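You operate a simulated robot arm through the tools that you are given. There is no shell and no other tool. Be economical: measure what you need, move in short steps, check, and stop when the job is done.

Carry out the task below with a simulated two-armed robot. There is one attempt and no reset: what you move stays moved.

TASK
Pick up the red pen from the right end of the blue workbench with one hand, pass it to the other hand and put it on the shelf under the small goods bench. Take the green cube from the bench top by the small marker and put it on the grey coaster. Take the round stop marked "A" from the top of the pale wood bench and put it on the grid tray. Put the cream knob block on the paper sheets. Open the left bench drawer. Any order will do.

Only the result counts: the job must be done as asked and must still hold three seconds after the hand-in. Knocking over, shifting, dropping, spilling or breaking anything else fails it. Flat cloth is picked up by pressing the open fingertips on it (5 to 10 N) and closing them slowly along it; thin cloth reads only 2 to 8 mm in the jaws.

THE ROBOT
Two 7-joint arms with two-finger parallel grippers on one trunk, on a base that drives. Base frame: it is fixed to the floor where the robot stands at the start and does not move with it; the origin is under the middle of the robot, x ahead of it, y to its left, z up. Lengths are in cm, angles in rad, forces in N, time in s.
The left shoulder is at the start at [5, 15.8, 108.3], the right one opposite. With the tool pointing down near the work surface each hand reaches from about 18 to 66 cm from the robot's upright axis, wherever it stands, measured 20 degrees to its own side. Places, roughly: cream knob block (15x10x6 cm) [-30, -120, 90]; green cube (4x4x4 cm) [50, -100, 80]; grey coaster (11x11x1 cm) [60, 250, 70]; grid tray (25x20 cm) [-6, -120, 86]; left bench drawer [-90, -110, 70]; paper sheets (30x21x1 cm) [-120, 210, 70]; red pen (3x3x13 cm) [50, -10, 90]; round stop [-325, -125, 75]; shelf under the small goods bench [150, 0, 30]. Payload 3.91 kg a hand.
The tool frame of a hand sits at the grasp point between the pads (the TCP): z along the fingers, y along the line on which they close. The tips reach 3 cm beyond it. Largest opening 11 cm; finger width 2, thickness 1; the body of the gripper, 4.8 by 11.2 cm, starts 5.5 cm behind the TCP.
Orientation is that of the tool frame in the base frame, as a unit quaternion [w, x, y, z]. With the fingers straight down and closing along the base's y, the tool's x points along the base's -x, its y along +y and its z along -z.

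THE INTERFACE
- The arms move only by the tool send_rows. It takes "left_plan", "right_plan" or both (then of equal length, played together; a hand with none holds still); each is a list of rows, each a list of 6 numbers: the shift along the tool's x, y, z in cm, then the turn, a rotation vector about the tool's x, y, z in rad. In form: [[tx, ty, tz, rx, ry, rz], ...]. A call has 1 to 8 rows; each row shifts and turns the commanded pose from where the row before left it, along the tool's axes as they then stand. "left_hand" and "right_hand" are, for a hand that has rows, the finger opening in cm, from 0 to 11, set as the call begins (left out, the last holds). Each row takes 0.2 s and may step no farther than 5 cm and 0.15 rad from the row before; otherwise, or with a gripper value out of range, the whole call is refused. A pose out of reach is approached as far as the arm can. The call stops where the force on the tool passes 40 N (or 10 N more than at its start, if that is more) or the arm is blocked; 0.2 s more then pass. Each finger travels about 15.3 cm/s and halts on what it meets, pressing with about 42 N; the grip force reading is that of the motor and also rises with nothing between the fingers. The clock runs only during rows and for 0.2 s after the last one: add rows that do not move to give the fingers time. It gives the time, the measured TCP pose, the force on the tool (base axes), the opening and the grip force at its end, in the units of the frame above (readings bear some noise), with the torque about the TCP (base axes, N m) and any sound that the robot's microphone picked up, and new pictures: "views" is both (left out), scene, wrist or none (wrist: the cameras of the hands that moved).
- Cameras (640 x 400 px; columns grow to the right, rows downward): "scene" is now at [12.93, -1.1, 122.79]; the picture's right is [-0.12, -0.99, 0.00], its down [-0.48, 0.06, -0.87] and it looks along [0.87, -0.10, -0.49] (base axes); focal length 249 px, centre (320, 200). "left" rides on the left gripper at [7.3, -1.7, -10.3] in its tool frame; the picture's right is [0.23, 0.97, 0.00], its down [-0.76, 0.18, -0.62] and it looks along [-0.61, 0.14, 0.78] (tool axes); focal length 222 px, centre (320, 200). "right" rides on the right gripper at [7.2, 1.7, -10.3] in its tool frame; the picture's right is [-0.23, 0.97, 0.00], its down [-0.76, -0.18, -0.62] and it looks along [-0.61, -0.14, 0.78] (tool axes); focal length 222 px, centre (320, 200). There is no depth. A picture from a camera that has moved, and an enlarged one, comes with that camera's place and axes in the base frame and with its lens.
- slide_trunk(by): slides the trunk up (or, below 0, down) by that many cm; the arms and the scene camera ride with it, the base frame stays. It gives what a move gives, with no picture.
- roll_base(legs): drives the robot by 1 to 6 legs, each [ahead, turn to the left] in cm and rad, along the robot's own axes; the way and the turn of a leg run together, so that a leg with both is an arc; at most 150 cm and 3.142 rad a leg. The arms and the cameras ride along, it lands a little off, and it stops where it bumps. It gives what a move gives, and a new picture of the scene camera.
- head_to(pan, tilt): turns the head with the scene camera to pan (to the left, within 1.396 rad either way) and tilt (down, from -0.506 to 1.204), counted from straight ahead of the robot. It gives what a move gives, and a new picture of the scene camera.
- inspect(camera, box): a new picture of the part [left, top, right, bottom] of that camera's present view, enlarged. No time passes.
- sign_off(): hands the job in; it is judged then, once.

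Work in short steps. Places have to be worked out from the pictures, the camera data and where the tool is seen: move nearer, look again, correct. Check each grasp and each placing, and mend what went wrong. You have 165 turns and 260 pictures in all, those below and enlarged ones among them. Open the grippers and draw the arms clear of the work before you hand the job in, unless the task says otherwise; then end with one line.

The tools are called after "Call:" by a JSON object that holds its "method" and its "body". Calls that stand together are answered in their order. send_rows: Moves the arms, as the interface text tells. Its arguments: {"type":"object","properties":{"left_plan":{"type":"array"},"left_hand":{"type":"number"},"right_plan":{"type":"array"},"right_hand":{"type":"number"},"views":{"type":"string","enum":["both","scene","wrist","none"]}},"required":[]} The other tools are called the same way: slide_trunk (by) slides the trunk up or down; roll_base (legs) drives the base; head_to (pan, tilt) turns the head that bears the scene camera; inspect (camera, box) takes an enlarged picture of a part of a camera's view; sign_off () hands the job in.

At the start:

```text
t: 0.0
left_eef_pos: [39.7, 7.44, 107.96]
left_ee_rot: [0.0, 0.0, 1.0, 0.0]
left_wrist_force: [-0.3, 0.6, 0.2]
left_wrist_torque: [0.01, 0.0, -0.02]
left_finger_gap: 10.99
left_gripper_force: 0.1
right_eef_pos: [36.16, -27.93, 107.82]
right_ee_rot: [0.001, 0.0, 1.0, 0.0]
right_wrist_force: [0.3, 0.1, -0.3]
right_wrist_torque: [-0.04, 0.0, -0.01]
right_finger_gap: 11.0
right_gripper_force: 0.0
trunk travel left (down, up): [-32.5, 15.7]
robot x, y, heading: [0.29, 0.06, -0.002]
head pan, tilt: [-0.117, 0.508]
```

scene: 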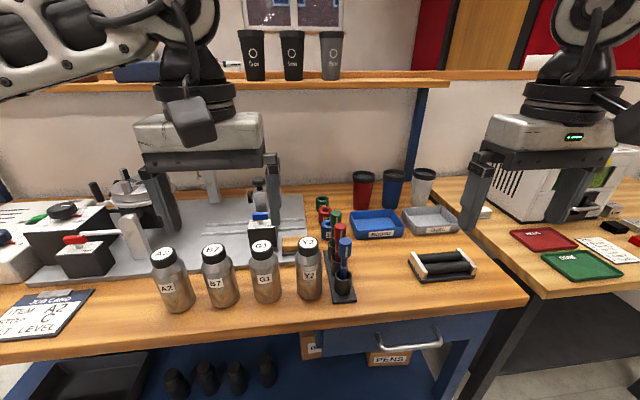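
right: 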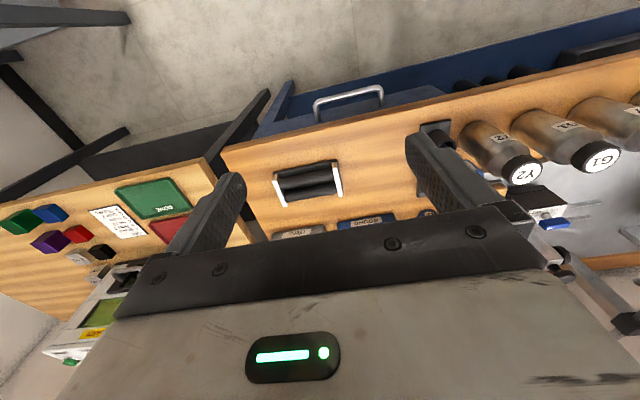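
left: 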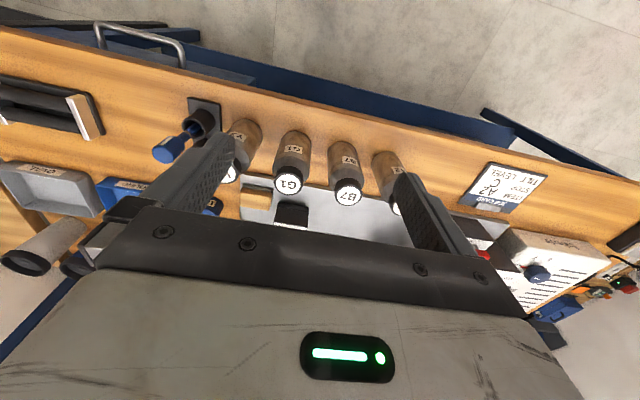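

The picture shows a rack with pens near the middle of the bench. I enlarge that area to tell pens and rack apart.

Call:
{"method": "inspect", "body": {"camera": "scene", "box": [240, 180, 480, 330]}}

Call:
{"method": "inspect", "body": {"camera": "left", "box": [120, 80, 360, 230]}}

```text
2.67 times, centred on (360, 255) of scene
camera zoom: at [12.93, -1.1, 122.79], right [-0.12, -0.99, 0.0], down [-0.48, 0.06, -0.87], along [0.87, -0.1, -0.49], focal length 665 px, centre (213, 53)
```

zoom: 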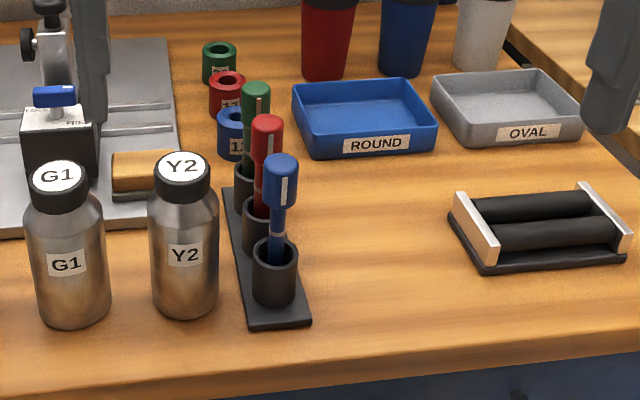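

```text
2.67 times, centred on (240, 155) of left
camera zoom: at [32.41, 5.73, 118.19], right [-0.23, 0.97, 0.0], down [0.76, 0.18, 0.62], along [0.61, 0.14, -0.78], focal length 592 px, centre (533, 320)
```

zoom: 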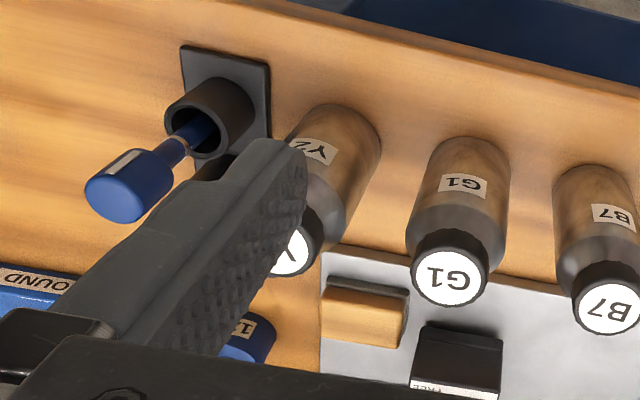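

Triangulating the blue pen cap from both cameras puts it at [49.3, -10, 93], so the red one is near [54.5, -10, 93]. Before acting I look around the room with the head.

Call:
{"method": "head_to", "body": {"pan": -1.2, "tilt": 0.4}}

Call:
{"method": "head_to", "body": {"pan": 1.2, "tilt": 0.3}}

Call:
{"method": "head_to", "body": {"pan": 0.0, "tilt": 0.0}}

```text
t: 1.3
left_eef_pos: [39.76, 7.45, 107.85]
left_ee_rot: [0.0, -0.001, 1.0, 0.001]
left_wrist_force: [1.0, 0.4, 0.3]
left_wrist_torque: [-0.01, 0.0, -0.02]
left_finger_gap: 10.98
left_gripper_force: 0.1
right_eef_pos: [36.21, -27.84, 107.81]
right_ee_rot: [0.0, 0.001, 1.0, 0.0]
right_wrist_force: [0.5, -0.8, 0.1]
right_wrist_torque: [0.02, 0.01, 0.01]
right_finger_gap: 11.0
right_gripper_force: 0.0
trunk travel left (down, up): [-32.5, 15.7]
robot x, y, heading: [0.03, 0.19, -0.0]
head pan, tilt: [-1.201, 0.4]
camera scene: at [7.27, -8.67, 123.78], right [-0.93, -0.36, 0.0], down [-0.14, 0.36, -0.92], along [0.33, -0.86, -0.39], focal length 249 px, centre (320, 200)
```

scene: 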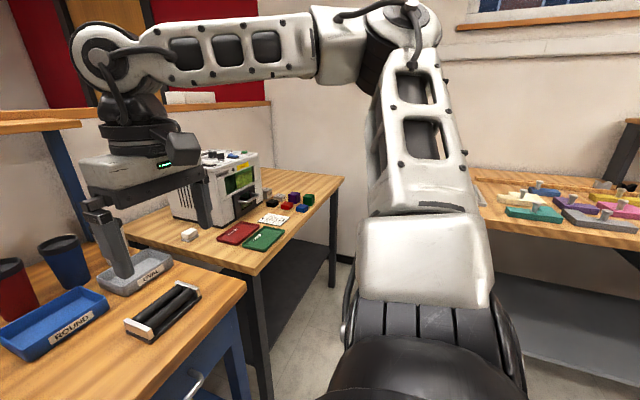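

```text
t: 3.5
left_eef_pos: [39.63, 7.44, 107.85]
left_ee_rot: [0.0, -0.002, 1.0, 0.0]
left_wrist_force: [-0.8, -0.1, 0.5]
left_wrist_torque: [-0.01, 0.02, 0.0]
left_finger_gap: 11.01
left_gripper_force: 0.0
right_eef_pos: [36.18, -28.0, 107.76]
right_ee_rot: [0.001, 0.001, 1.0, 0.0]
right_wrist_force: [-0.2, 0.0, 0.2]
right_wrist_torque: [-0.02, -0.03, 0.0]
right_finger_gap: 11.01
right_gripper_force: 0.0
trunk travel left (down, up): [-32.5, 15.7]
robot x, y, heading: [-0.05, -0.13, 0.002]
head pan, tilt: [1.201, 0.3]
camera scene: at [7.29, 8.66, 124.71], right [0.93, -0.36, 0.0], down [-0.11, -0.28, -0.96], along [0.35, 0.89, -0.3], focal length 249 px, centre (320, 200)
```

scene: 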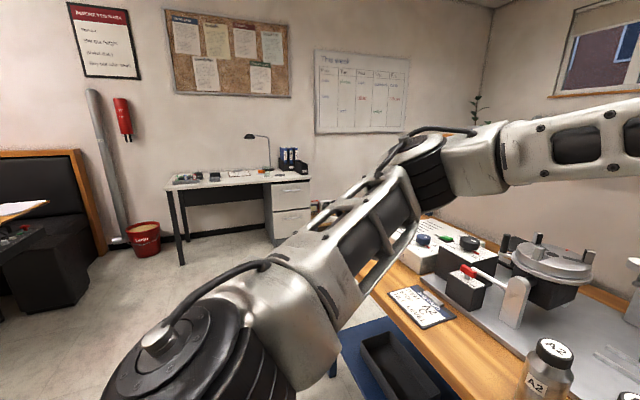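

```text
t: 4.9
left_eef_pos: [39.71, 7.57, 107.92]
left_ee_rot: [0.0, 0.0, 1.0, 0.0]
left_wrist_force: [0.2, -0.6, -0.5]
left_wrist_torque: [0.01, 0.03, 0.0]
left_finger_gap: 11.0
left_gripper_force: 0.0
right_eef_pos: [36.1, -27.98, 107.76]
right_ee_rot: [-0.001, 0.0, 1.0, 0.0]
right_wrist_force: [0.5, 0.1, 0.2]
right_wrist_torque: [0.0, 0.0, 0.0]
right_finger_gap: 11.01
right_gripper_force: 0.1
trunk travel left (down, up): [-32.5, 15.7]
robot x, y, heading: [0.1, -0.26, 0.003]
head pan, tilt: [0.0, 0.0]
camera scene: at [12.91, -0.03, 127.48], right [0.0, -1.0, 0.0], down [0.0, 0.0, -1.0], along [1.0, 0.0, 0.0], focal length 249 px, centre (320, 200)
```

scene: 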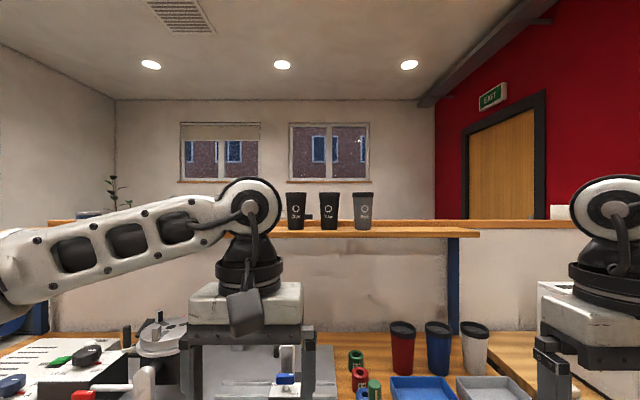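

The small goods bench seems to lie beyond the half-height partition. First I pick the pen: I bring the right hand above it, open only as much as needed.

Call:
{"method": "send_rows", "body": {"right_plan": [[-3.07, 3, 0.7, 0, 0, 0], [-3.07, 3, 0.7, 0, 0, 0], [-3.07, 3, 0.7, 0, 0, 0], [-3.07, 3, 0.7, 0, 0, 0], [-3.07, 3, 0.7, 0, 0, 0], [-3.07, 3, 0.7, 0, 0, 0], [0, 0, 0, 0, 0, 0]], "right_hand": 5, "left_plan": [[0, 1.5, 0, 0, 0, 0], [0, 1.5, 0, 0, 0, 0], [0, 1.5, 0, 0, 0, 0], [0, 1.5, 0, 0, 0, 0], [0, 0, 0, 0, 0, 0], [0, 0, 0, 0, 0, 0], [0, 0, 0, 0, 0, 0]], "views": "none"}}

Call:
{"method": "head_to", "body": {"pan": -0.1, "tilt": 0.55}}

Call:
{"method": "inspect", "body": {"camera": "right", "box": [0, 0, 640, 400]}}

```text
t: 6.5
left_eef_pos: [39.85, 13.39, 107.95]
left_ee_rot: [0.0, -0.001, 1.0, 0.001]
left_wrist_force: [-1.6, 0.3, -0.9]
left_wrist_torque: [-0.04, 0.0, -0.04]
left_finger_gap: 11.0
left_gripper_force: 0.0
right_eef_pos: [48.6, -16.02, 102.98]
right_ee_rot: [0.0, 0.0, 1.0, 0.001]
right_wrist_force: [-0.8, 0.1, 1.2]
right_wrist_torque: [0.01, -0.04, 0.01]
right_finger_gap: 5.05
right_gripper_force: 0.0
right hand out of reach, approached as far as the arm can: row 4, 5, 6
trunk travel left (down, up): [-32.5, 15.7]
robot x, y, heading: [0.05, 0.1, -0.001]
head pan, tilt: [0.0, 0.0]
```

```text
t: 7.5
left_eef_pos: [39.68, 13.48, 107.97]
left_ee_rot: [0.0, -0.001, 1.0, 0.0]
left_wrist_force: [0.8, 0.7, -0.1]
left_wrist_torque: [-0.03, 0.0, 0.0]
left_finger_gap: 11.01
left_gripper_force: 0.3
right_eef_pos: [48.62, -16.14, 103.04]
right_ee_rot: [0.0, 0.0, 1.0, 0.0]
right_wrist_force: [-0.8, 0.4, -0.5]
right_wrist_torque: [-0.01, 0.01, 0.01]
right_finger_gap: 5.0
right_gripper_force: 0.0
trunk travel left (down, up): [-32.5, 15.7]
robot x, y, heading: [0.17, -0.04, -0.001]
head pan, tilt: [-0.099, 0.55]
camera scene: at [12.85, -0.93, 122.42], right [-0.1, -1.0, 0.0], down [-0.52, 0.05, -0.85], along [0.85, -0.08, -0.52], focal length 249 px, centre (320, 200)
```

scene: 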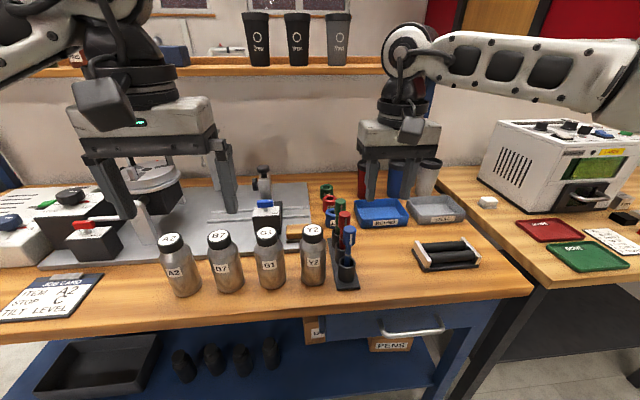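

```text
1.00 times, centred on (320, 200) of right (not enlarged: the box is as wide or as high as the picture)
camera zoom: at [41.39, -14.32, 113.39], right [0.23, 0.97, 0.0], down [0.76, -0.18, 0.62], along [0.61, -0.14, -0.78], focal length 222 px, centre (320, 200)
```

zoom: 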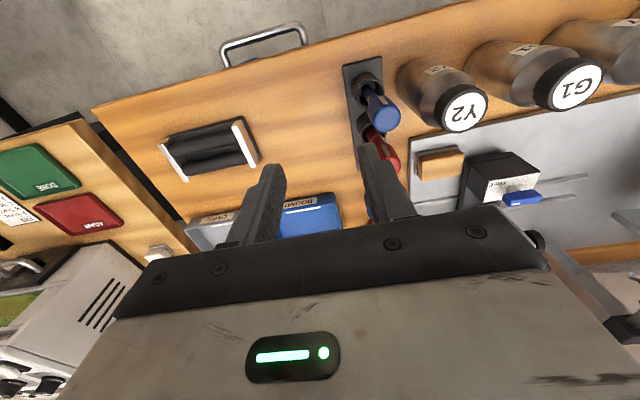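

The right arm falls short, so I drive 7 cm nearer.

Call:
{"method": "roll_base", "body": {"legs": [[7, 0]]}}

```text
t: 8.5
left_eef_pos: [46.8, 13.36, 107.82]
left_ee_rot: [0.0, -0.002, 1.0, 0.0]
left_wrist_force: [-0.2, -0.3, -0.6]
left_wrist_torque: [-0.02, 0.01, 0.0]
left_finger_gap: 11.0
left_gripper_force: 0.0
right_eef_pos: [55.72, -16.06, 102.95]
right_ee_rot: [0.0, -0.001, 1.0, 0.002]
right_wrist_force: [0.0, -0.8, 0.4]
right_wrist_torque: [-0.04, 0.05, -0.01]
right_finger_gap: 5.02
right_gripper_force: 0.0
trunk travel left (down, up): [-32.5, 15.7]
robot x, y, heading: [7.09, 0.05, 0.003]
head pan, tilt: [-0.099, 0.55]
camera scene: at [19.88, -0.92, 122.4], right [-0.1, -1.0, 0.0], down [-0.52, 0.05, -0.85], along [0.85, -0.08, -0.52], focal length 249 px, centre (320, 200)
```

scene: 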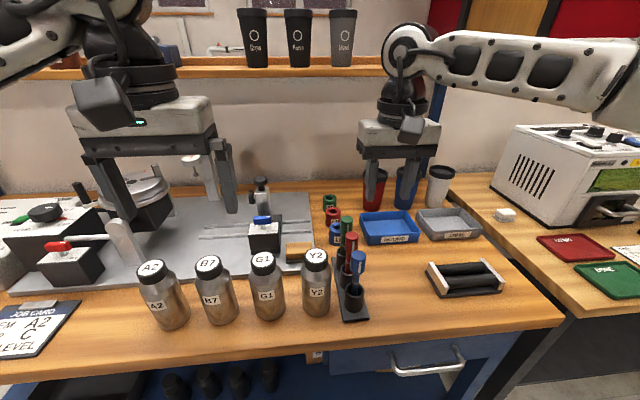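

The base moved 7 cm. The red cap now works out at about [54.3, -9.7]. I bring the hand over it at the same height and look.

Call:
{"method": "send_rows", "body": {"right_plan": [[0.7, 3.1, 0, 0, 0, 0], [0.7, 3.1, 0, 0, 0, 0], [0, 0, 0, 0, 0, 0]]}}

```text
t: 9.3
left_eef_pos: [46.76, 13.29, 108.08]
left_ee_rot: [0.0, -0.001, 1.0, 0.0]
left_wrist_force: [0.8, 0.0, -0.1]
left_wrist_torque: [0.0, -0.01, 0.0]
left_finger_gap: 11.0
left_gripper_force: 0.1
right_eef_pos: [51.81, -13.0, 102.61]
right_ee_rot: [0.001, -0.001, 1.0, 0.002]
right_wrist_force: [-0.9, 0.8, 0.3]
right_wrist_torque: [0.01, -0.01, 0.0]
right_finger_gap: 5.01
right_gripper_force: 0.1
right hand out of reach, approached as far as the arm can: row 1, 2
trunk travel left (down, up): [-32.5, 15.7]
robot x, y, heading: [7.3, -0.3, -0.001]
head pan, tilt: [-0.099, 0.55]
camera scene: at [19.82, -0.92, 122.41], right [-0.1, -1.0, 0.0], down [-0.52, 0.05, -0.85], along [0.85, -0.08, -0.52], focal length 249 px, centre (320, 200)
camera right: at [44.67, -11.23, 112.93], right [0.23, 0.97, 0.0], down [0.76, -0.18, 0.62], along [0.61, -0.14, -0.78], focal length 222 px, centre (320, 200)
```

scene: 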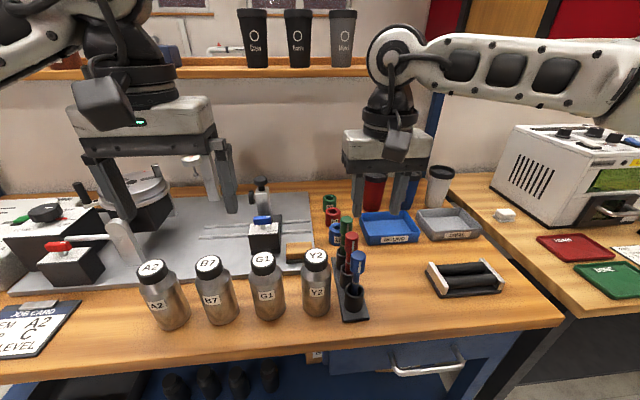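
right: 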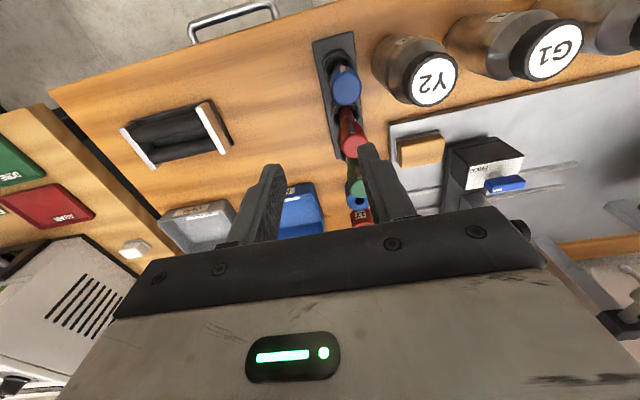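

The reach is poor across the front and this high up, so I turn the base slightly left and raise the trunk.

Call:
{"method": "roll_base", "body": {"legs": [[0, 0.22]]}}

Call:
{"method": "slide_trunk", "body": {"by": 8}}

```text
t: 10.5
left_eef_pos: [42.87, 21.67, 107.97]
left_ee_rot: [0.0, -0.111, 0.994, 0.0]
left_wrist_force: [0.0, -0.3, 0.4]
left_wrist_torque: [0.01, 0.01, 0.01]
left_finger_gap: 10.98
left_gripper_force: 0.0
right_eef_pos: [53.64, -2.85, 102.65]
right_ee_rot: [0.0, -0.11, 0.994, 0.002]
right_wrist_force: [0.6, -0.3, -0.2]
right_wrist_torque: [0.01, -0.01, 0.0]
right_finger_gap: 5.01
right_gripper_force: 0.1
trunk travel left (down, up): [-32.5, 15.7]
robot x, y, heading: [6.74, 0.09, 0.222]
head pan, tilt: [-0.099, 0.55]
camera scene: at [19.69, 1.96, 122.41], right [0.12, -0.99, 0.0], down [-0.52, -0.06, -0.85], along [0.85, 0.1, -0.52], focal length 249 px, centre (320, 200)
```

scene: 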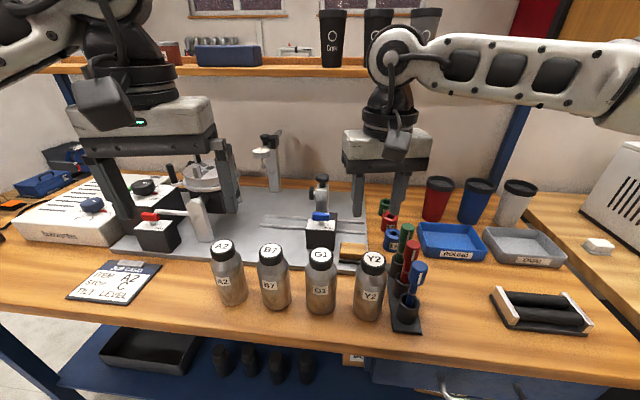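

```text
t: 11.7
left_eef_pos: [42.77, 21.91, 116.1]
left_ee_rot: [0.0, -0.111, 0.994, 0.0]
left_wrist_force: [-0.1, -0.6, -0.7]
left_wrist_torque: [0.0, 0.0, -0.02]
left_finger_gap: 11.0
left_gripper_force: 0.0
right_eef_pos: [53.78, -3.03, 110.52]
right_ee_rot: [0.001, -0.11, 0.994, 0.002]
right_wrist_force: [0.7, -0.5, 0.5]
right_wrist_torque: [-0.02, 0.0, 0.01]
right_finger_gap: 5.01
right_gripper_force: 0.1
trunk travel left (down, up): [-40.5, 7.7]
robot x, y, heading: [6.53, -0.04, 0.222]
head pan, tilt: [-0.099, 0.55]
```

The trunk is up and the cap again computes to [54.3, -9.9]. I move over it, square the fingers to base y and look at both views.

Call:
{"method": "send_rows", "body": {"right_plan": [[0.31, -2.3, 2.8, 0, 0, 0], [0.31, -2.3, 2.8, 0, 0, 0], [0.31, -2.3, 2.8, 0, 0, 0], [0, 0, 0, 0, 0, 0.111], [0, 0, 0, 0, 0, 0.111], [0, 0, 0, 0, 0, 0]]}}

```text
t: 13.1
left_eef_pos: [42.86, 21.67, 116.06]
left_ee_rot: [0.0, -0.111, 0.994, 0.001]
left_wrist_force: [0.9, -0.3, 0.7]
left_wrist_torque: [0.01, 0.0, -0.01]
left_finger_gap: 10.99
left_gripper_force: 0.1
right_eef_pos: [54.2, -9.8, 102.12]
right_ee_rot: [0.001, 0.001, 1.0, 0.002]
right_wrist_force: [0.8, 1.1, -0.1]
right_wrist_torque: [-0.01, -0.01, 0.02]
right_finger_gap: 5.02
right_gripper_force: 0.0
trunk travel left (down, up): [-40.5, 7.7]
robot x, y, heading: [7.24, -0.38, 0.217]
head pan, tilt: [-0.099, 0.55]
camera scene: at [19.7, 1.91, 130.41], right [0.12, -0.99, 0.0], down [-0.52, -0.06, -0.85], along [0.85, 0.1, -0.52], focal length 249 px, centre (320, 200)
camera right: at [47.09, -7.99, 112.5], right [0.23, 0.97, 0.0], down [0.76, -0.18, 0.62], along [0.61, -0.14, -0.78], focal length 222 px, centre (320, 200)
```

scene: 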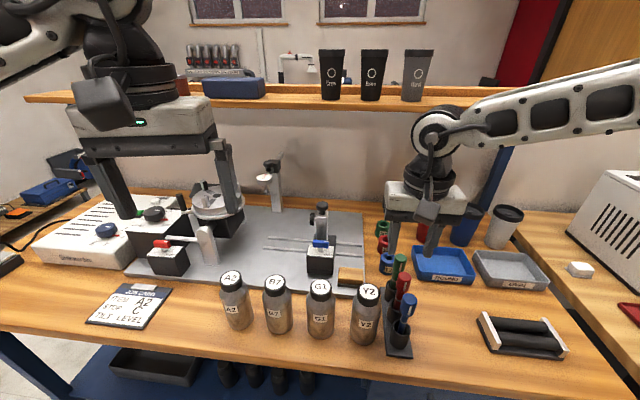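
right: 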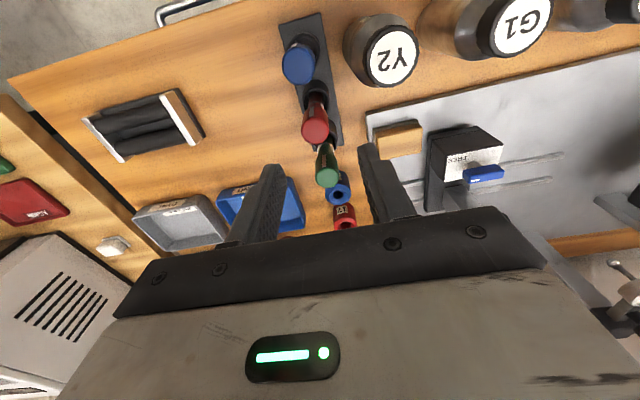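

Both views agree: the cap is at [54.6, -10.0], top at z 93. I descend straight around the cap to TCP z 90.5, not closing yet.

Call:
{"method": "send_rows", "body": {"right_plan": [[-0.35, -0.2, 3, 0, 0, 0], [0, 0, 3, 0, 0, 0], [0, 0, 3, 0, 0, 0], [0, 0, 2.5, 0, 0, 0], [0, 0, 0, 0, 0, 0]], "right_hand": 4.6}}

Call:
{"method": "inspect", "body": {"camera": "scene", "box": [320, 220, 480, 320]}}

```text
t: 14.3
left_eef_pos: [42.75, 21.7, 115.9]
left_ee_rot: [0.001, -0.111, 0.994, 0.0]
left_wrist_force: [-0.3, -0.4, 1.0]
left_wrist_torque: [-0.02, -0.04, -0.04]
left_finger_gap: 11.03
left_gripper_force: 0.0
right_eef_pos: [54.71, -10.0, 90.33]
right_ee_rot: [0.001, 0.001, 1.0, 0.001]
right_wrist_force: [0.1, -0.5, -0.4]
right_wrist_torque: [-0.01, -0.01, 0.01]
right_finger_gap: 4.6
right_gripper_force: 0.0
trunk travel left (down, up): [-40.5, 7.7]
robot x, y, heading: [6.94, 0.15, 0.22]
head pan, tilt: [-0.099, 0.55]
camera scene: at [19.69, 1.92, 130.41], right [0.12, -0.99, 0.0], down [-0.52, -0.06, -0.85], along [0.85, 0.1, -0.52], focal length 249 px, centre (320, 200)
camera right: at [47.49, -8.33, 100.78], right [0.23, 0.97, 0.0], down [0.76, -0.18, 0.62], along [0.61, -0.14, -0.78], focal length 222 px, centre (320, 200)
```

scene: 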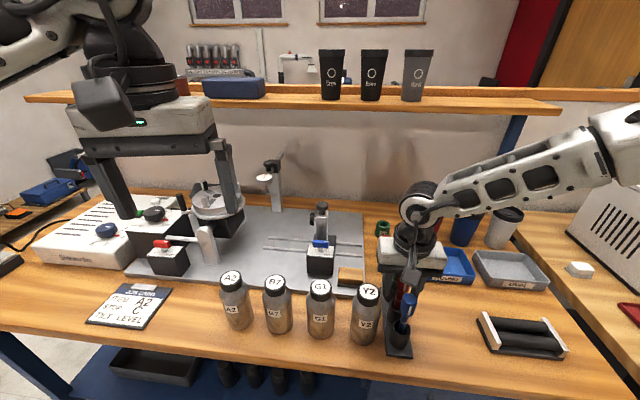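
right: 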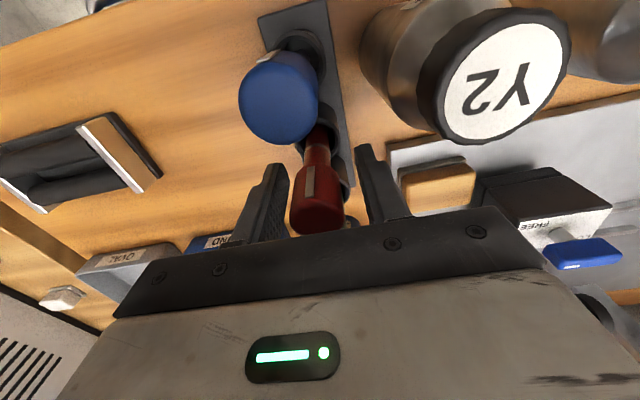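

```text
4.00 times, centred on (400, 270) of scene
camera zoom: at [19.69, 1.92, 130.41], right [0.12, -0.99, 0.0], down [-0.52, -0.06, -0.85], along [0.85, 0.1, -0.52], focal length 998 px, centre (0, -80)
```

zoom: 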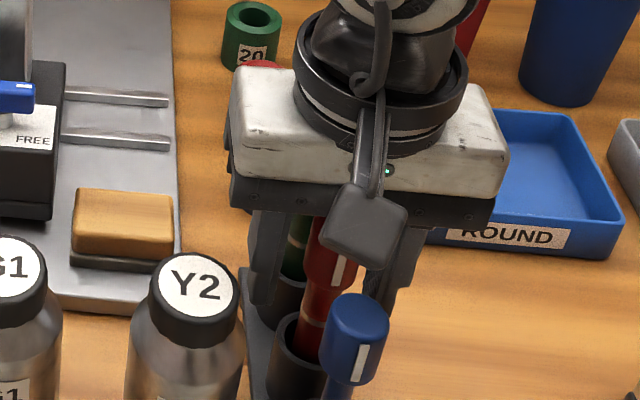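

The red cap sits between the fingers, with the blue and green pens clear. I close on it and wait.

Call:
{"method": "send_rows", "body": {"right_plan": [[0, 0, 0, 0, 0, 0], [0, 0, 0, 0, 0, 0], [0, 0, 0, 0, 0, 0]], "right_hand": 0, "views": "none"}}

```text
t: 15.1
left_eef_pos: [42.83, 21.75, 116.05]
left_ee_rot: [0.0, -0.111, 0.994, 0.0]
left_wrist_force: [0.3, -0.2, 0.2]
left_wrist_torque: [-0.01, -0.02, -0.01]
left_finger_gap: 11.0
left_gripper_force: 0.0
right_eef_pos: [54.73, -10.15, 90.45]
right_ee_rot: [0.001, 0.001, 1.0, 0.001]
right_wrist_force: [-0.5, 0.2, 0.2]
right_wrist_torque: [-0.01, 0.01, 0.05]
right_finger_gap: 2.33
right_gripper_force: 42.1
trunk travel left (down, up): [-40.5, 7.7]
robot x, y, heading: [6.74, -0.05, 0.221]
head pan, tilt: [-0.099, 0.55]
```

Grip is firm at 2.33 cm. I lift straight up 18 cm.

Call:
{"method": "send_rows", "body": {"right_plan": [[0, 0, -2, 0, 0, 0], [0, 0, -3, 0, 0, 0], [0, 0, -4, 0, 0, 0], [0, 0, -4, 0, 0, 0], [0, 0, -4, 0, 0, 0], [0, 0, 0, 0, 0, 0]]}}

```text
t: 16.5
left_eef_pos: [42.87, 21.69, 115.91]
left_ee_rot: [0.0, -0.11, 0.994, 0.0]
left_wrist_force: [0.2, 0.0, 0.6]
left_wrist_torque: [0.0, -0.03, -0.05]
left_finger_gap: 11.0
left_gripper_force: 0.1
right_eef_pos: [54.59, -9.95, 107.74]
right_ee_rot: [0.0, 0.001, 1.0, 0.002]
right_wrist_force: [-0.6, 0.1, 0.8]
right_wrist_torque: [0.02, 0.01, -0.02]
right_finger_gap: 2.32
right_gripper_force: 42.1
trunk travel left (down, up): [-40.5, 7.7]
robot x, y, heading: [6.87, 0.02, 0.221]
head pan, tilt: [-0.099, 0.55]
camera scene: at [19.72, 1.91, 130.4], right [0.12, -0.99, 0.0], down [-0.52, -0.06, -0.85], along [0.85, 0.1, -0.52], focal length 249 px, centre (320, 200)
camera right: at [47.38, -8.19, 118.22], right [0.23, 0.97, 0.0], down [0.76, -0.18, 0.62], along [0.61, -0.14, -0.78], focal length 222 px, centre (320, 200)
```

scene: 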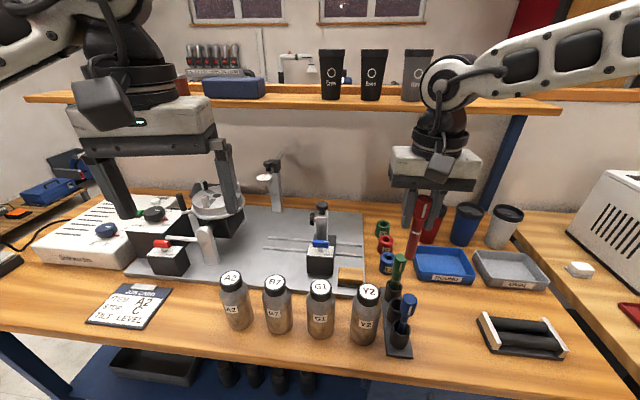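
right: 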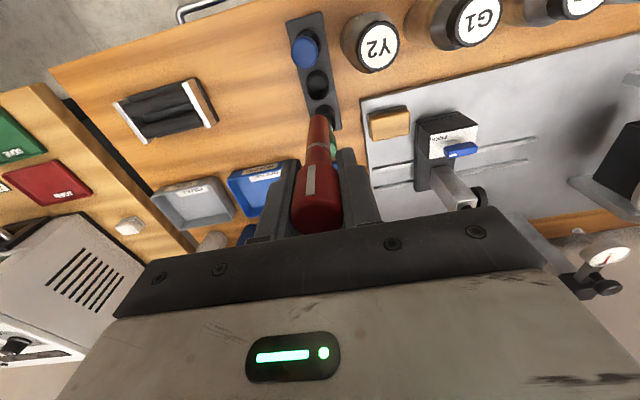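

The pen is out of the rack and held by its cap. I back off from the bench for a safe handover in free space, raising the hand-over view with the head.

Call:
{"method": "roll_base", "body": {"legs": [[-40, 0]]}}

Call:
{"method": "send_rows", "body": {"left_plan": [[0, 0, 0, 0, -0.143, 0], [0, 0, 0, 0, -0.143, 0], [0, 0, 0, 0, -0.143, 0], [0, 0, 0, 0, -0.143, 0], [0, 0, 0, 0, -0.143, 0], [0, 0, 0, 0, -0.143, 0], [0, 0, 0, 0, -0.143, 0], [0, 0, 0, 0, -0.143, 0]], "right_plan": [[0, 1.5, 0, 0, 0, 0], [0, 1.5, 0, 0, 0, 0], [0, 1.5, 0, 0, 0, 0], [0, 1.5, 0, 0, 0, 0], [0, 1.5, 0, 0, 0, 0], [0, 1.5, 0, 0, 0, 0], [0, 0, 0, 0, 0, 0], [0, 0, 0, 0, 0, 0]], "views": "scene"}}

```text
t: 19.0
left_eef_pos: [3.46, 13.03, 116.02]
left_ee_rot: [0.0, -0.11, 0.994, 0.0]
left_wrist_force: [0.4, 0.6, -0.4]
left_wrist_torque: [-0.02, 0.0, -0.01]
left_finger_gap: 10.97
left_gripper_force: 0.0
right_eef_pos: [15.29, -18.61, 107.74]
right_ee_rot: [0.001, 0.001, 1.0, 0.002]
right_wrist_force: [0.1, 0.2, -0.7]
right_wrist_torque: [-0.01, 0.0, -0.01]
right_finger_gap: 2.32
right_gripper_force: 41.8
trunk travel left (down, up): [-40.5, 7.7]
robot x, y, heading: [-32.2, -8.86, 0.224]
head pan, tilt: [-0.099, 0.55]
camera scene: at [-19.61, -6.88, 130.42], right [0.12, -0.99, 0.0], down [-0.52, -0.06, -0.85], along [0.85, 0.1, -0.52], focal length 249 px, centre (320, 200)
```

scene: 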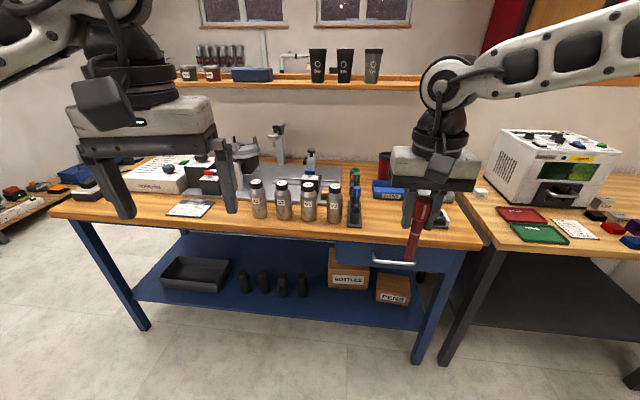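

```text
t: 20.8
left_eef_pos: [4.53, 12.74, 116.29]
left_ee_rot: [0.538, -0.094, 0.835, 0.06]
left_wrist_force: [0.1, -0.6, -0.3]
left_wrist_torque: [0.01, 0.0, -0.01]
left_finger_gap: 11.0
left_gripper_force: 0.0
left hand out of reach, approached as far as the arm can: row 8
right_eef_pos: [14.92, -11.66, 107.78]
right_ee_rot: [0.001, 0.001, 1.0, 0.003]
right_wrist_force: [1.0, -0.3, 0.3]
right_wrist_torque: [0.02, 0.04, 0.03]
right_finger_gap: 2.35
right_gripper_force: 42.4
right hand out of reach, approached as far as the arm can: row 5, 6
trunk travel left (down, up): [-40.5, 7.7]
robot x, y, heading: [-32.31, -8.71, 0.22]
head pan, tilt: [-0.099, 0.55]
camera scene: at [-19.53, -6.88, 130.41], right [0.12, -0.99, 0.0], down [-0.52, -0.06, -0.85], along [0.85, 0.1, -0.52], focal length 249 px, centre (320, 200)
```

scene: 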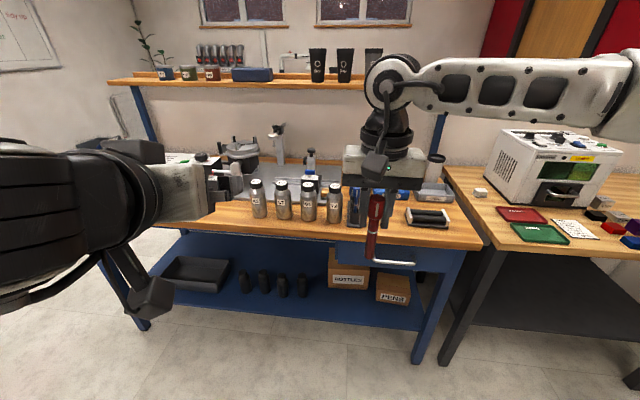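

The right hand now holds the pen near [14.9, -11.7]. I turn the left hand so its fingers are level and point forward-right (45°), away from the pen for now.

Call:
{"method": "send_rows", "body": {"left_plan": [[0, 0, 0, 0.129, -0.067, 0.028], [0, 0, 0, 0.129, -0.067, 0.028], [0, 0, 0, 0.129, -0.067, 0.028], [0, 0, 0, 0.129, -0.067, 0.028], [0, 0, 0, 0.129, -0.067, 0.028], [0, 0, 0, 0.129, -0.067, 0.028], [0, 0, 0, 0, 0, 0]], "left_hand": 6, "views": "none"}}

```text
t: 22.4
left_eef_pos: [7.37, 12.64, 117.32]
left_ee_rot: [0.679, 0.198, 0.679, -0.198]
left_wrist_force: [0.3, -0.3, -0.5]
left_wrist_torque: [0.03, 0.01, -0.01]
left_finger_gap: 5.98
left_gripper_force: 0.1
left hand out of reach, approached as far as the arm can: row 1, 2, 3
right_eef_pos: [14.89, -11.58, 107.75]
right_ee_rot: [0.001, 0.001, 1.0, 0.002]
right_wrist_force: [0.4, 0.4, -0.9]
right_wrist_torque: [0.0, 0.0, 0.01]
right_finger_gap: 2.35
right_gripper_force: 42.1
trunk travel left (down, up): [-40.5, 7.7]
robot x, y, heading: [-32.13, -9.2, 0.22]
head pan, tilt: [-0.099, 0.55]
```

Orientation is right. I lower the left hand first, then shift sideways to stand off about 9 cm from the pen's lower part.

Call:
{"method": "send_rows", "body": {"left_plan": [[4.5, 0, 0, 0, 0, 0], [4.5, 0, 0, 0, 0, 0], [4.5, 0, 0, 0, 0, 0], [3.5, -2, 0, 0, 0, 0], [0, -4, 2, 0, 0, 0], [0, -4, 2.5, 0, 0, 0], [0, -4, 2.5, 0, 0, 0], [0, -2.5, 2.5, 0, 0, 0]], "views": "both"}}

```text
t: 24.2
left_eef_pos: [8.8, -1.51, 101.53]
left_ee_rot: [0.676, 0.2, 0.68, -0.202]
left_wrist_force: [-0.1, -0.8, 0.1]
left_wrist_torque: [0.01, -0.01, -0.01]
left_finger_gap: 6.0
left_gripper_force: 0.1
left hand out of reach, approached as far as the arm can: row 7, 8
right_eef_pos: [14.97, -11.77, 107.84]
right_ee_rot: [0.001, 0.002, 1.0, 0.003]
right_wrist_force: [0.0, 0.7, -1.3]
right_wrist_torque: [0.0, -0.01, 0.01]
right_finger_gap: 2.33
right_gripper_force: 42.0
trunk travel left (down, up): [-40.5, 7.7]
robot x, y, heading: [-32.51, -8.62, 0.22]
head pan, tilt: [-0.099, 0.55]
camera scene: at [-19.55, -6.9, 130.41], right [0.12, -0.99, 0.0], down [-0.52, -0.06, -0.85], along [0.85, 0.1, -0.52], focal length 249 px, centre (320, 200)
camera left: at [-0.88, 2.66, 94.29], right [0.53, 0.82, -0.23], down [-0.42, 0.49, 0.76], along [0.74, -0.31, 0.6], focal length 222 px, centre (320, 200)
```

scene: 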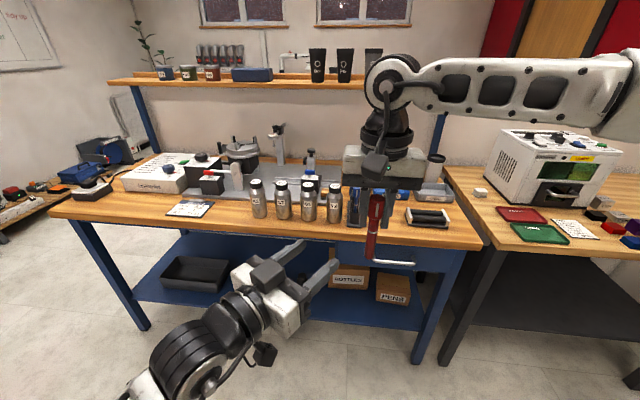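
left: 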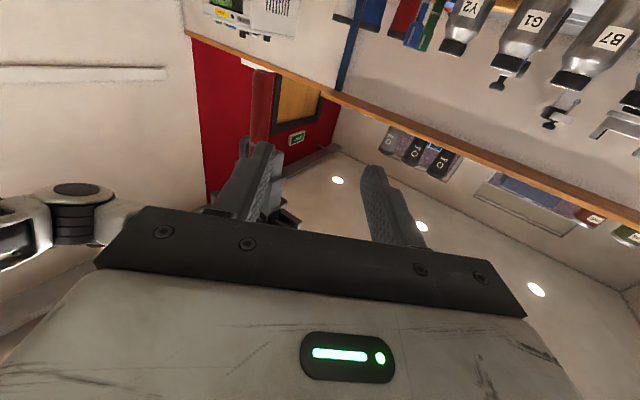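

The left arm's lateral reach ends there, so I yaw its fingers further to the right (0.6 rad) so that they point straight at the pen.

Call:
{"method": "send_rows", "body": {"left_plan": [[0, 0, 0, 0.15, 0, 0], [0, 0, 0, 0.15, 0, 0], [0, 0, 0, 0.15, 0, 0], [0, 0, 0, 0.15, 0, 0], [1, 1.6, 0, 0, 0, 0], [0, 0, 0, 0, 0, 0]], "views": "both"}}

```text
t: 25.6
left_eef_pos: [10.23, -1.0, 100.46]
left_ee_rot: [0.59, 0.387, 0.592, -0.388]
left_wrist_force: [0.4, -0.3, -0.7]
left_wrist_torque: [0.0, -0.01, -0.02]
left_finger_gap: 5.97
left_gripper_force: 0.0
right_eef_pos: [14.8, -11.56, 107.86]
right_ee_rot: [0.001, 0.0, 1.0, 0.004]
right_wrist_force: [-0.1, -0.5, -0.4]
right_wrist_torque: [-0.02, 0.04, 0.0]
right_finger_gap: 2.33
right_gripper_force: 41.6
trunk travel left (down, up): [-40.5, 7.7]
robot x, y, heading: [-32.02, -8.7, 0.222]
head pan, tilt: [-0.099, 0.55]
camera scene: at [-19.57, -6.87, 130.41], right [0.12, -0.99, 0.0], down [-0.52, -0.06, -0.85], along [0.85, 0.1, -0.52], focal length 249 px, centre (320, 200)
camera left: at [4.62, 7.87, 93.18], right [0.89, 0.39, -0.23], down [-0.08, 0.64, 0.76], along [0.44, -0.66, 0.61], focal length 222 px, centre (320, 200)
```

scene: 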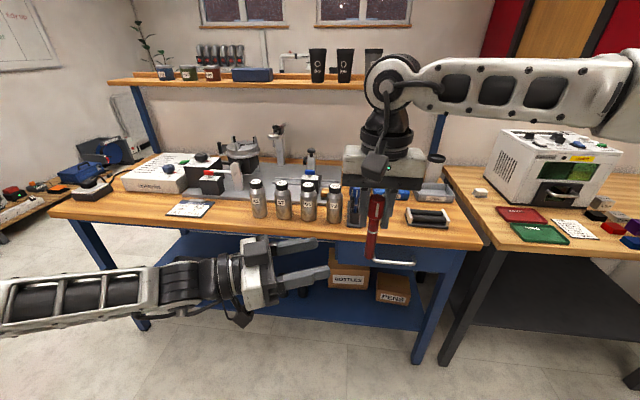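
left: 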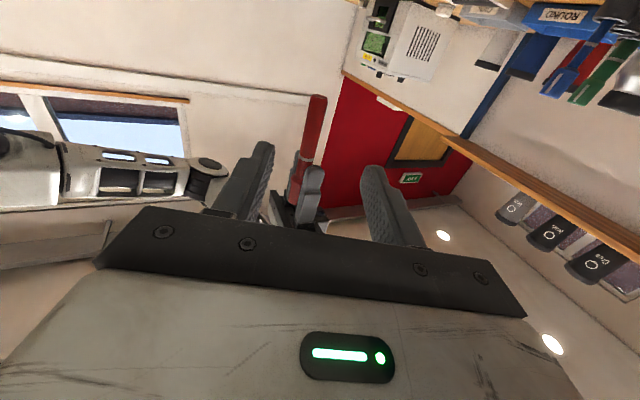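

The pen now lies centred between the left fingers, 11.6 cm ahead. I advance straight and raise by 0.6 cm to grip the lower body.

Call:
{"method": "send_rows", "body": {"left_plan": [[-0.6, 0, 2, 0, 0, 0], [0, 0, 3, 0, 0, 0], [0, 0, 3, 0, 0, 0], [0, 0, 3, 0, 0, 0], [0, 0, 0, 0, 0, 0]], "views": "both"}}

```text
t: 26.8
left_eef_pos: [14.55, -11.01, 101.0]
left_ee_rot: [0.591, 0.387, 0.592, -0.388]
left_wrist_force: [-0.3, -0.5, 0.1]
left_wrist_torque: [-0.03, 0.01, 0.01]
left_finger_gap: 5.98
left_gripper_force: 0.1
right_eef_pos: [14.77, -11.7, 107.79]
right_ee_rot: [0.001, 0.0, 1.0, 0.003]
right_wrist_force: [-0.7, -0.4, -0.2]
right_wrist_torque: [-0.02, 0.01, -0.02]
right_finger_gap: 2.32
right_gripper_force: 41.9
trunk travel left (down, up): [-40.5, 7.7]
robot x, y, heading: [-31.99, -8.5, 0.22]
head pan, tilt: [-0.099, 0.55]
camera scene: at [-19.57, -6.85, 130.41], right [0.12, -0.99, 0.0], down [-0.52, -0.06, -0.85], along [0.85, 0.1, -0.52], focal length 249 px, centre (320, 200)
camera left: at [8.87, -2.26, 93.72], right [0.89, 0.39, -0.23], down [-0.08, 0.64, 0.76], along [0.44, -0.66, 0.61], focal length 222 px, centre (320, 200)
```

scene: 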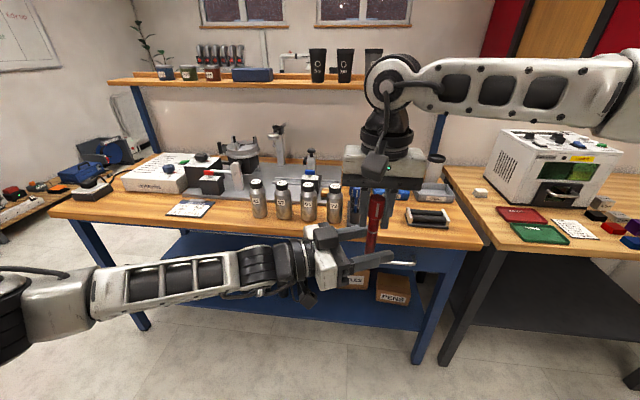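
left: 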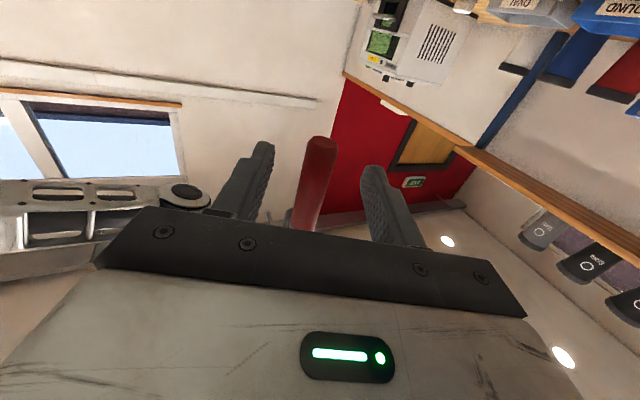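

The pen is between the left fingers, just ahead of TCP. I close the left hand.

Call:
{"method": "send_rows", "body": {"left_plan": [[0, 0, 0, 0, 0, 0], [0, 0, 0, 0, 0, 0], [0, 0, 0, 0, 0, 0]], "left_hand": 0, "views": "wrist"}}

```text
t: 27.6
left_eef_pos: [14.43, -11.15, 101.02]
left_ee_rot: [0.59, 0.389, 0.59, -0.39]
left_wrist_force: [-15.7, -4.2, -0.1]
left_wrist_torque: [-0.31, -0.59, -0.14]
left_finger_gap: 1.55
left_gripper_force: 42.2
right_eef_pos: [14.94, -11.61, 107.77]
right_ee_rot: [0.003, 0.002, 1.0, 0.004]
right_wrist_force: [15.6, 3.3, -0.4]
right_wrist_torque: [0.51, -0.49, 0.01]
right_finger_gap: 2.33
right_gripper_force: 41.5
trunk travel left (down, up): [-40.5, 7.7]
robot x, y, heading: [-32.37, -8.71, 0.222]
head pan, tilt: [-0.099, 0.55]
camera left: at [8.74, -2.38, 93.74], right [0.9, 0.38, -0.23], down [-0.08, 0.64, 0.76], along [0.44, -0.66, 0.61], focal length 222 px, centre (320, 200)
```

left: 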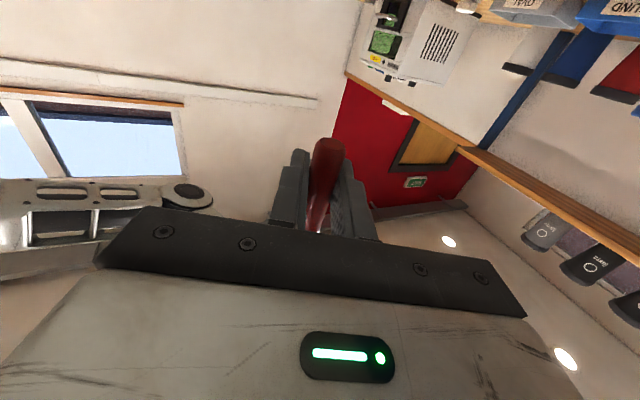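

Both hands hold the pen (left gap 1.55 cm). I open the right hand and raise it clear.

Call:
{"method": "send_rows", "body": {"right_plan": [[0, 0, 0, 0, 0, 0], [0, 0, 0, 0, 0, 0], [0, 0, -3, 0, 0, 0], [0, 0, -4, 0, 0, 0], [0, -4, 0, 0, 0, 0], [0, -4, 0, 0, 0, 0], [0, -4, 0, 0, 0, 0]], "right_hand": 6, "views": "scene"}}

Call:
{"method": "inspect", "body": {"camera": "left", "box": [0, 0, 640, 400]}}

```text
t: 29.2
left_eef_pos: [14.43, -11.05, 100.9]
left_ee_rot: [0.591, 0.388, 0.591, -0.389]
left_wrist_force: [-0.3, -0.7, -0.1]
left_wrist_torque: [0.01, -0.02, -0.02]
left_finger_gap: 1.54
left_gripper_force: 42.1
right_eef_pos: [14.93, -24.56, 113.56]
right_ee_rot: [0.0, 0.001, 1.0, 0.002]
right_wrist_force: [0.2, -0.4, 0.1]
right_wrist_torque: [0.01, -0.01, -0.02]
right_finger_gap: 6.01
right_gripper_force: 0.1
right hand out of reach, approached as far as the arm can: row 4
trunk travel left (down, up): [-40.5, 7.7]
robot x, y, heading: [-32.57, -9.32, 0.219]
head pan, tilt: [-0.099, 0.55]
camera scene: at [-19.59, -6.93, 130.41], right [0.12, -0.99, 0.0], down [-0.52, -0.06, -0.85], along [0.85, 0.1, -0.52], focal length 249 px, centre (320, 200)
```

scene: 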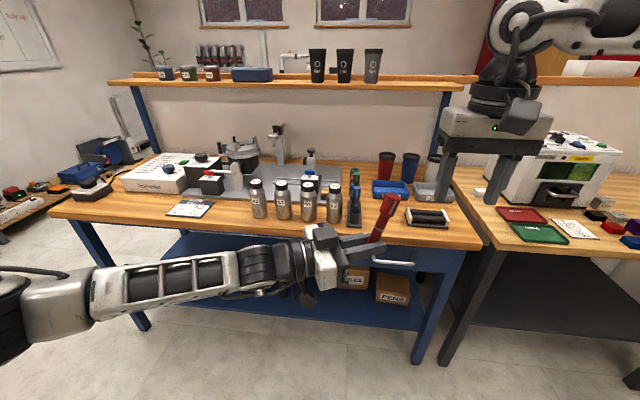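

```text
1.00 times, centred on (320, 200) of left (not enlarged: the box is as wide or as high as the picture)
camera zoom: at [8.86, -2.26, 93.74], right [0.89, 0.39, -0.23], down [-0.08, 0.64, 0.76], along [0.44, -0.66, 0.61], focal length 222 px, centre (320, 200)
```

zoom: 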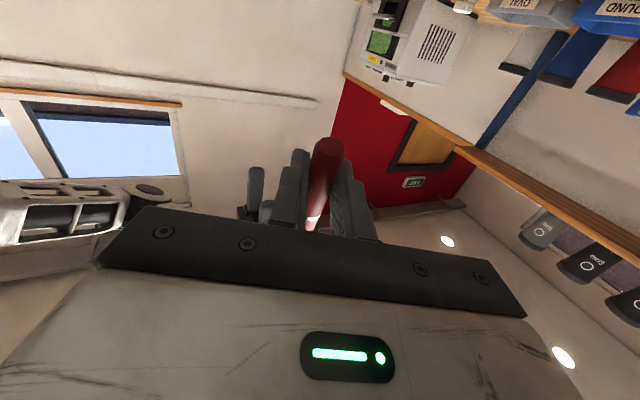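

Handover succeeded. I tuck the left hand back with the pen, then drive to stand before the right-hand bench where the cubes lie.

Call:
{"method": "send_rows", "body": {"left_plan": [[0, 0, -4, 0, 0, 0], [0, 0, -4, 0, 0, 0], [0, 0, -4, 0, 0, 0], [0, 0, -4, 0, 0, 0], [-2, -2, -2, 0, 0, 0], [-2, -2, -2, 0, 0, 0]], "views": "none"}}

Call:
{"method": "roll_base", "body": {"legs": [[0, -1.25], [55, 0], [0, 0.85]]}}

```text
t: 30.6
left_eef_pos: [3.02, 5.79, 105.37]
left_ee_rot: [0.59, 0.387, 0.592, -0.389]
left_wrist_force: [0.7, 0.2, -0.3]
left_wrist_torque: [0.0, 0.02, 0.0]
left_finger_gap: 1.52
left_gripper_force: 41.6
right_eef_pos: [14.79, -24.39, 113.55]
right_ee_rot: [0.001, 0.0, 1.0, 0.001]
right_wrist_force: [0.0, 0.2, -0.5]
right_wrist_torque: [0.01, 0.02, 0.02]
right_finger_gap: 6.01
right_gripper_force: 0.0
trunk travel left (down, up): [-40.5, 7.7]
robot x, y, heading: [-31.96, -8.84, 0.22]
head pan, tilt: [-0.099, 0.55]
```

```text
t: 39.0
left_eef_pos: [34.3, -54.69, 105.3]
left_ee_rot: [0.505, 0.494, 0.506, -0.495]
left_wrist_force: [0.3, 0.3, -0.8]
left_wrist_torque: [0.04, 0.0, 0.0]
left_finger_gap: 1.52
left_gripper_force: 42.4
right_eef_pos: [34.05, -87.18, 113.5]
right_ee_rot: [0.002, 0.192, 0.981, 0.002]
right_wrist_force: [0.3, 0.7, 0.2]
right_wrist_torque: [-0.01, -0.02, 0.05]
right_finger_gap: 6.02
right_gripper_force: 0.1
trunk travel left (down, up): [-40.5, 7.7]
robot x, y, heading: [-4.22, -55.18, -0.165]
head pan, tilt: [-0.099, 0.55]
camera scene: at [8.62, -58.01, 130.41], right [-0.26, -0.97, 0.0], down [-0.5, 0.14, -0.85], along [0.82, -0.22, -0.52], focal length 249 px, centre (320, 200)
```

scene: 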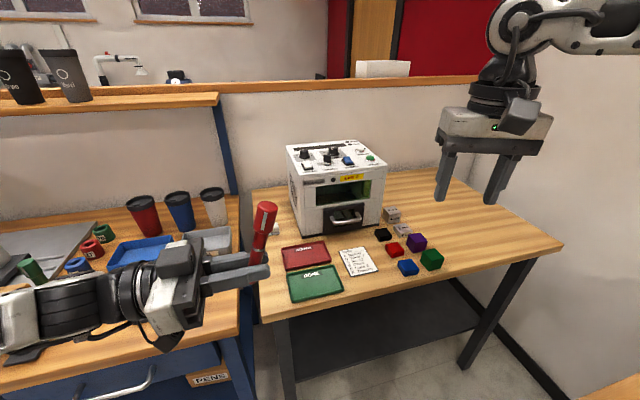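

The green cube appears near [49.6, -101.7]. I enlarge to make sure which green cube is meant.

Call:
{"method": "inspect", "body": {"camera": "scene", "box": [270, 130, 510, 310]}}

Call:
{"method": "inspect", "body": {"camera": "right", "box": [0, 0, 640, 400]}}

```text
2.22 times, centred on (390, 220) of scene
camera zoom: at [8.62, -58.01, 130.41], right [-0.26, -0.97, 0.0], down [-0.5, 0.14, -0.85], along [0.82, -0.22, -0.52], focal length 554 px, centre (164, 156)
```

zoom: 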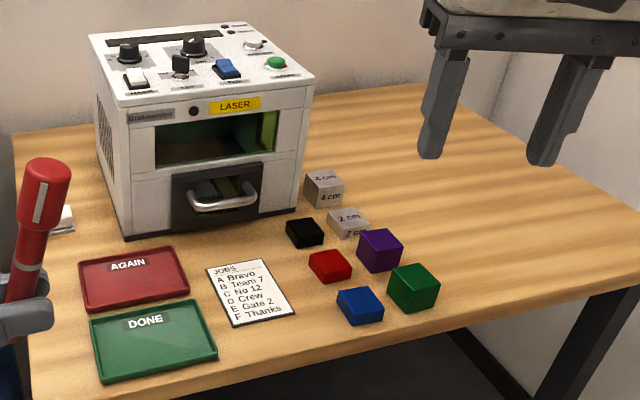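

```text
1.00 times, centred on (320, 200) of right (not enlarged: the box is as wide or as high as the picture)
camera zoom: at [27.94, -82.83, 124.01], right [0.58, 0.82, 0.0], down [0.64, -0.45, 0.62], along [0.51, -0.36, -0.78], focal length 222 px, centre (320, 200)
```

zoom: 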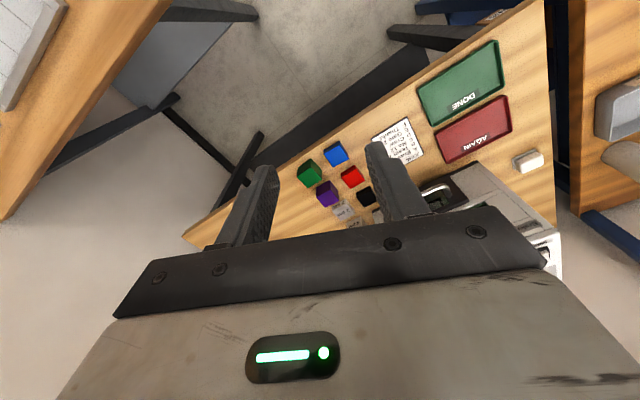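

The "marker" is the laser marker, so this is the right green cube. It is 70 cm from the axis, so I move the base some 13 cm nearer.

Call:
{"method": "roll_base", "body": {"legs": [[0, -0.57], [13.5, 0], [0, 0.43]]}}

```text
t: 43.2
left_eef_pos: [43.63, -69.66, 105.3]
left_ee_rot: [-0.465, -0.532, -0.466, 0.533]
left_wrist_force: [0.3, -0.1, -0.8]
left_wrist_torque: [-0.03, -0.03, -0.01]
left_finger_gap: 1.52
left_gripper_force: 41.9
right_eef_pos: [38.23, -101.69, 113.51]
right_ee_rot: [0.001, 0.268, 0.964, 0.002]
right_wrist_force: [-0.5, 0.0, -0.4]
right_wrist_torque: [-0.08, 0.0, 0.01]
right_finger_gap: 6.0
right_gripper_force: 0.1
trunk travel left (down, up): [-40.5, 7.7]
robot x, y, heading: [5.84, -63.87, -0.318]
head pan, tilt: [-0.099, 0.55]
camera scene: at [17.78, -68.93, 130.41], right [-0.41, -0.91, 0.0], down [-0.48, 0.21, -0.85], along [0.78, -0.35, -0.52], focal length 249 px, centre (320, 200)
```

scene: 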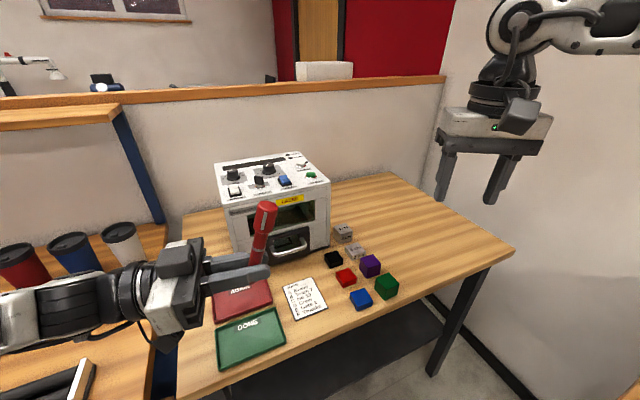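

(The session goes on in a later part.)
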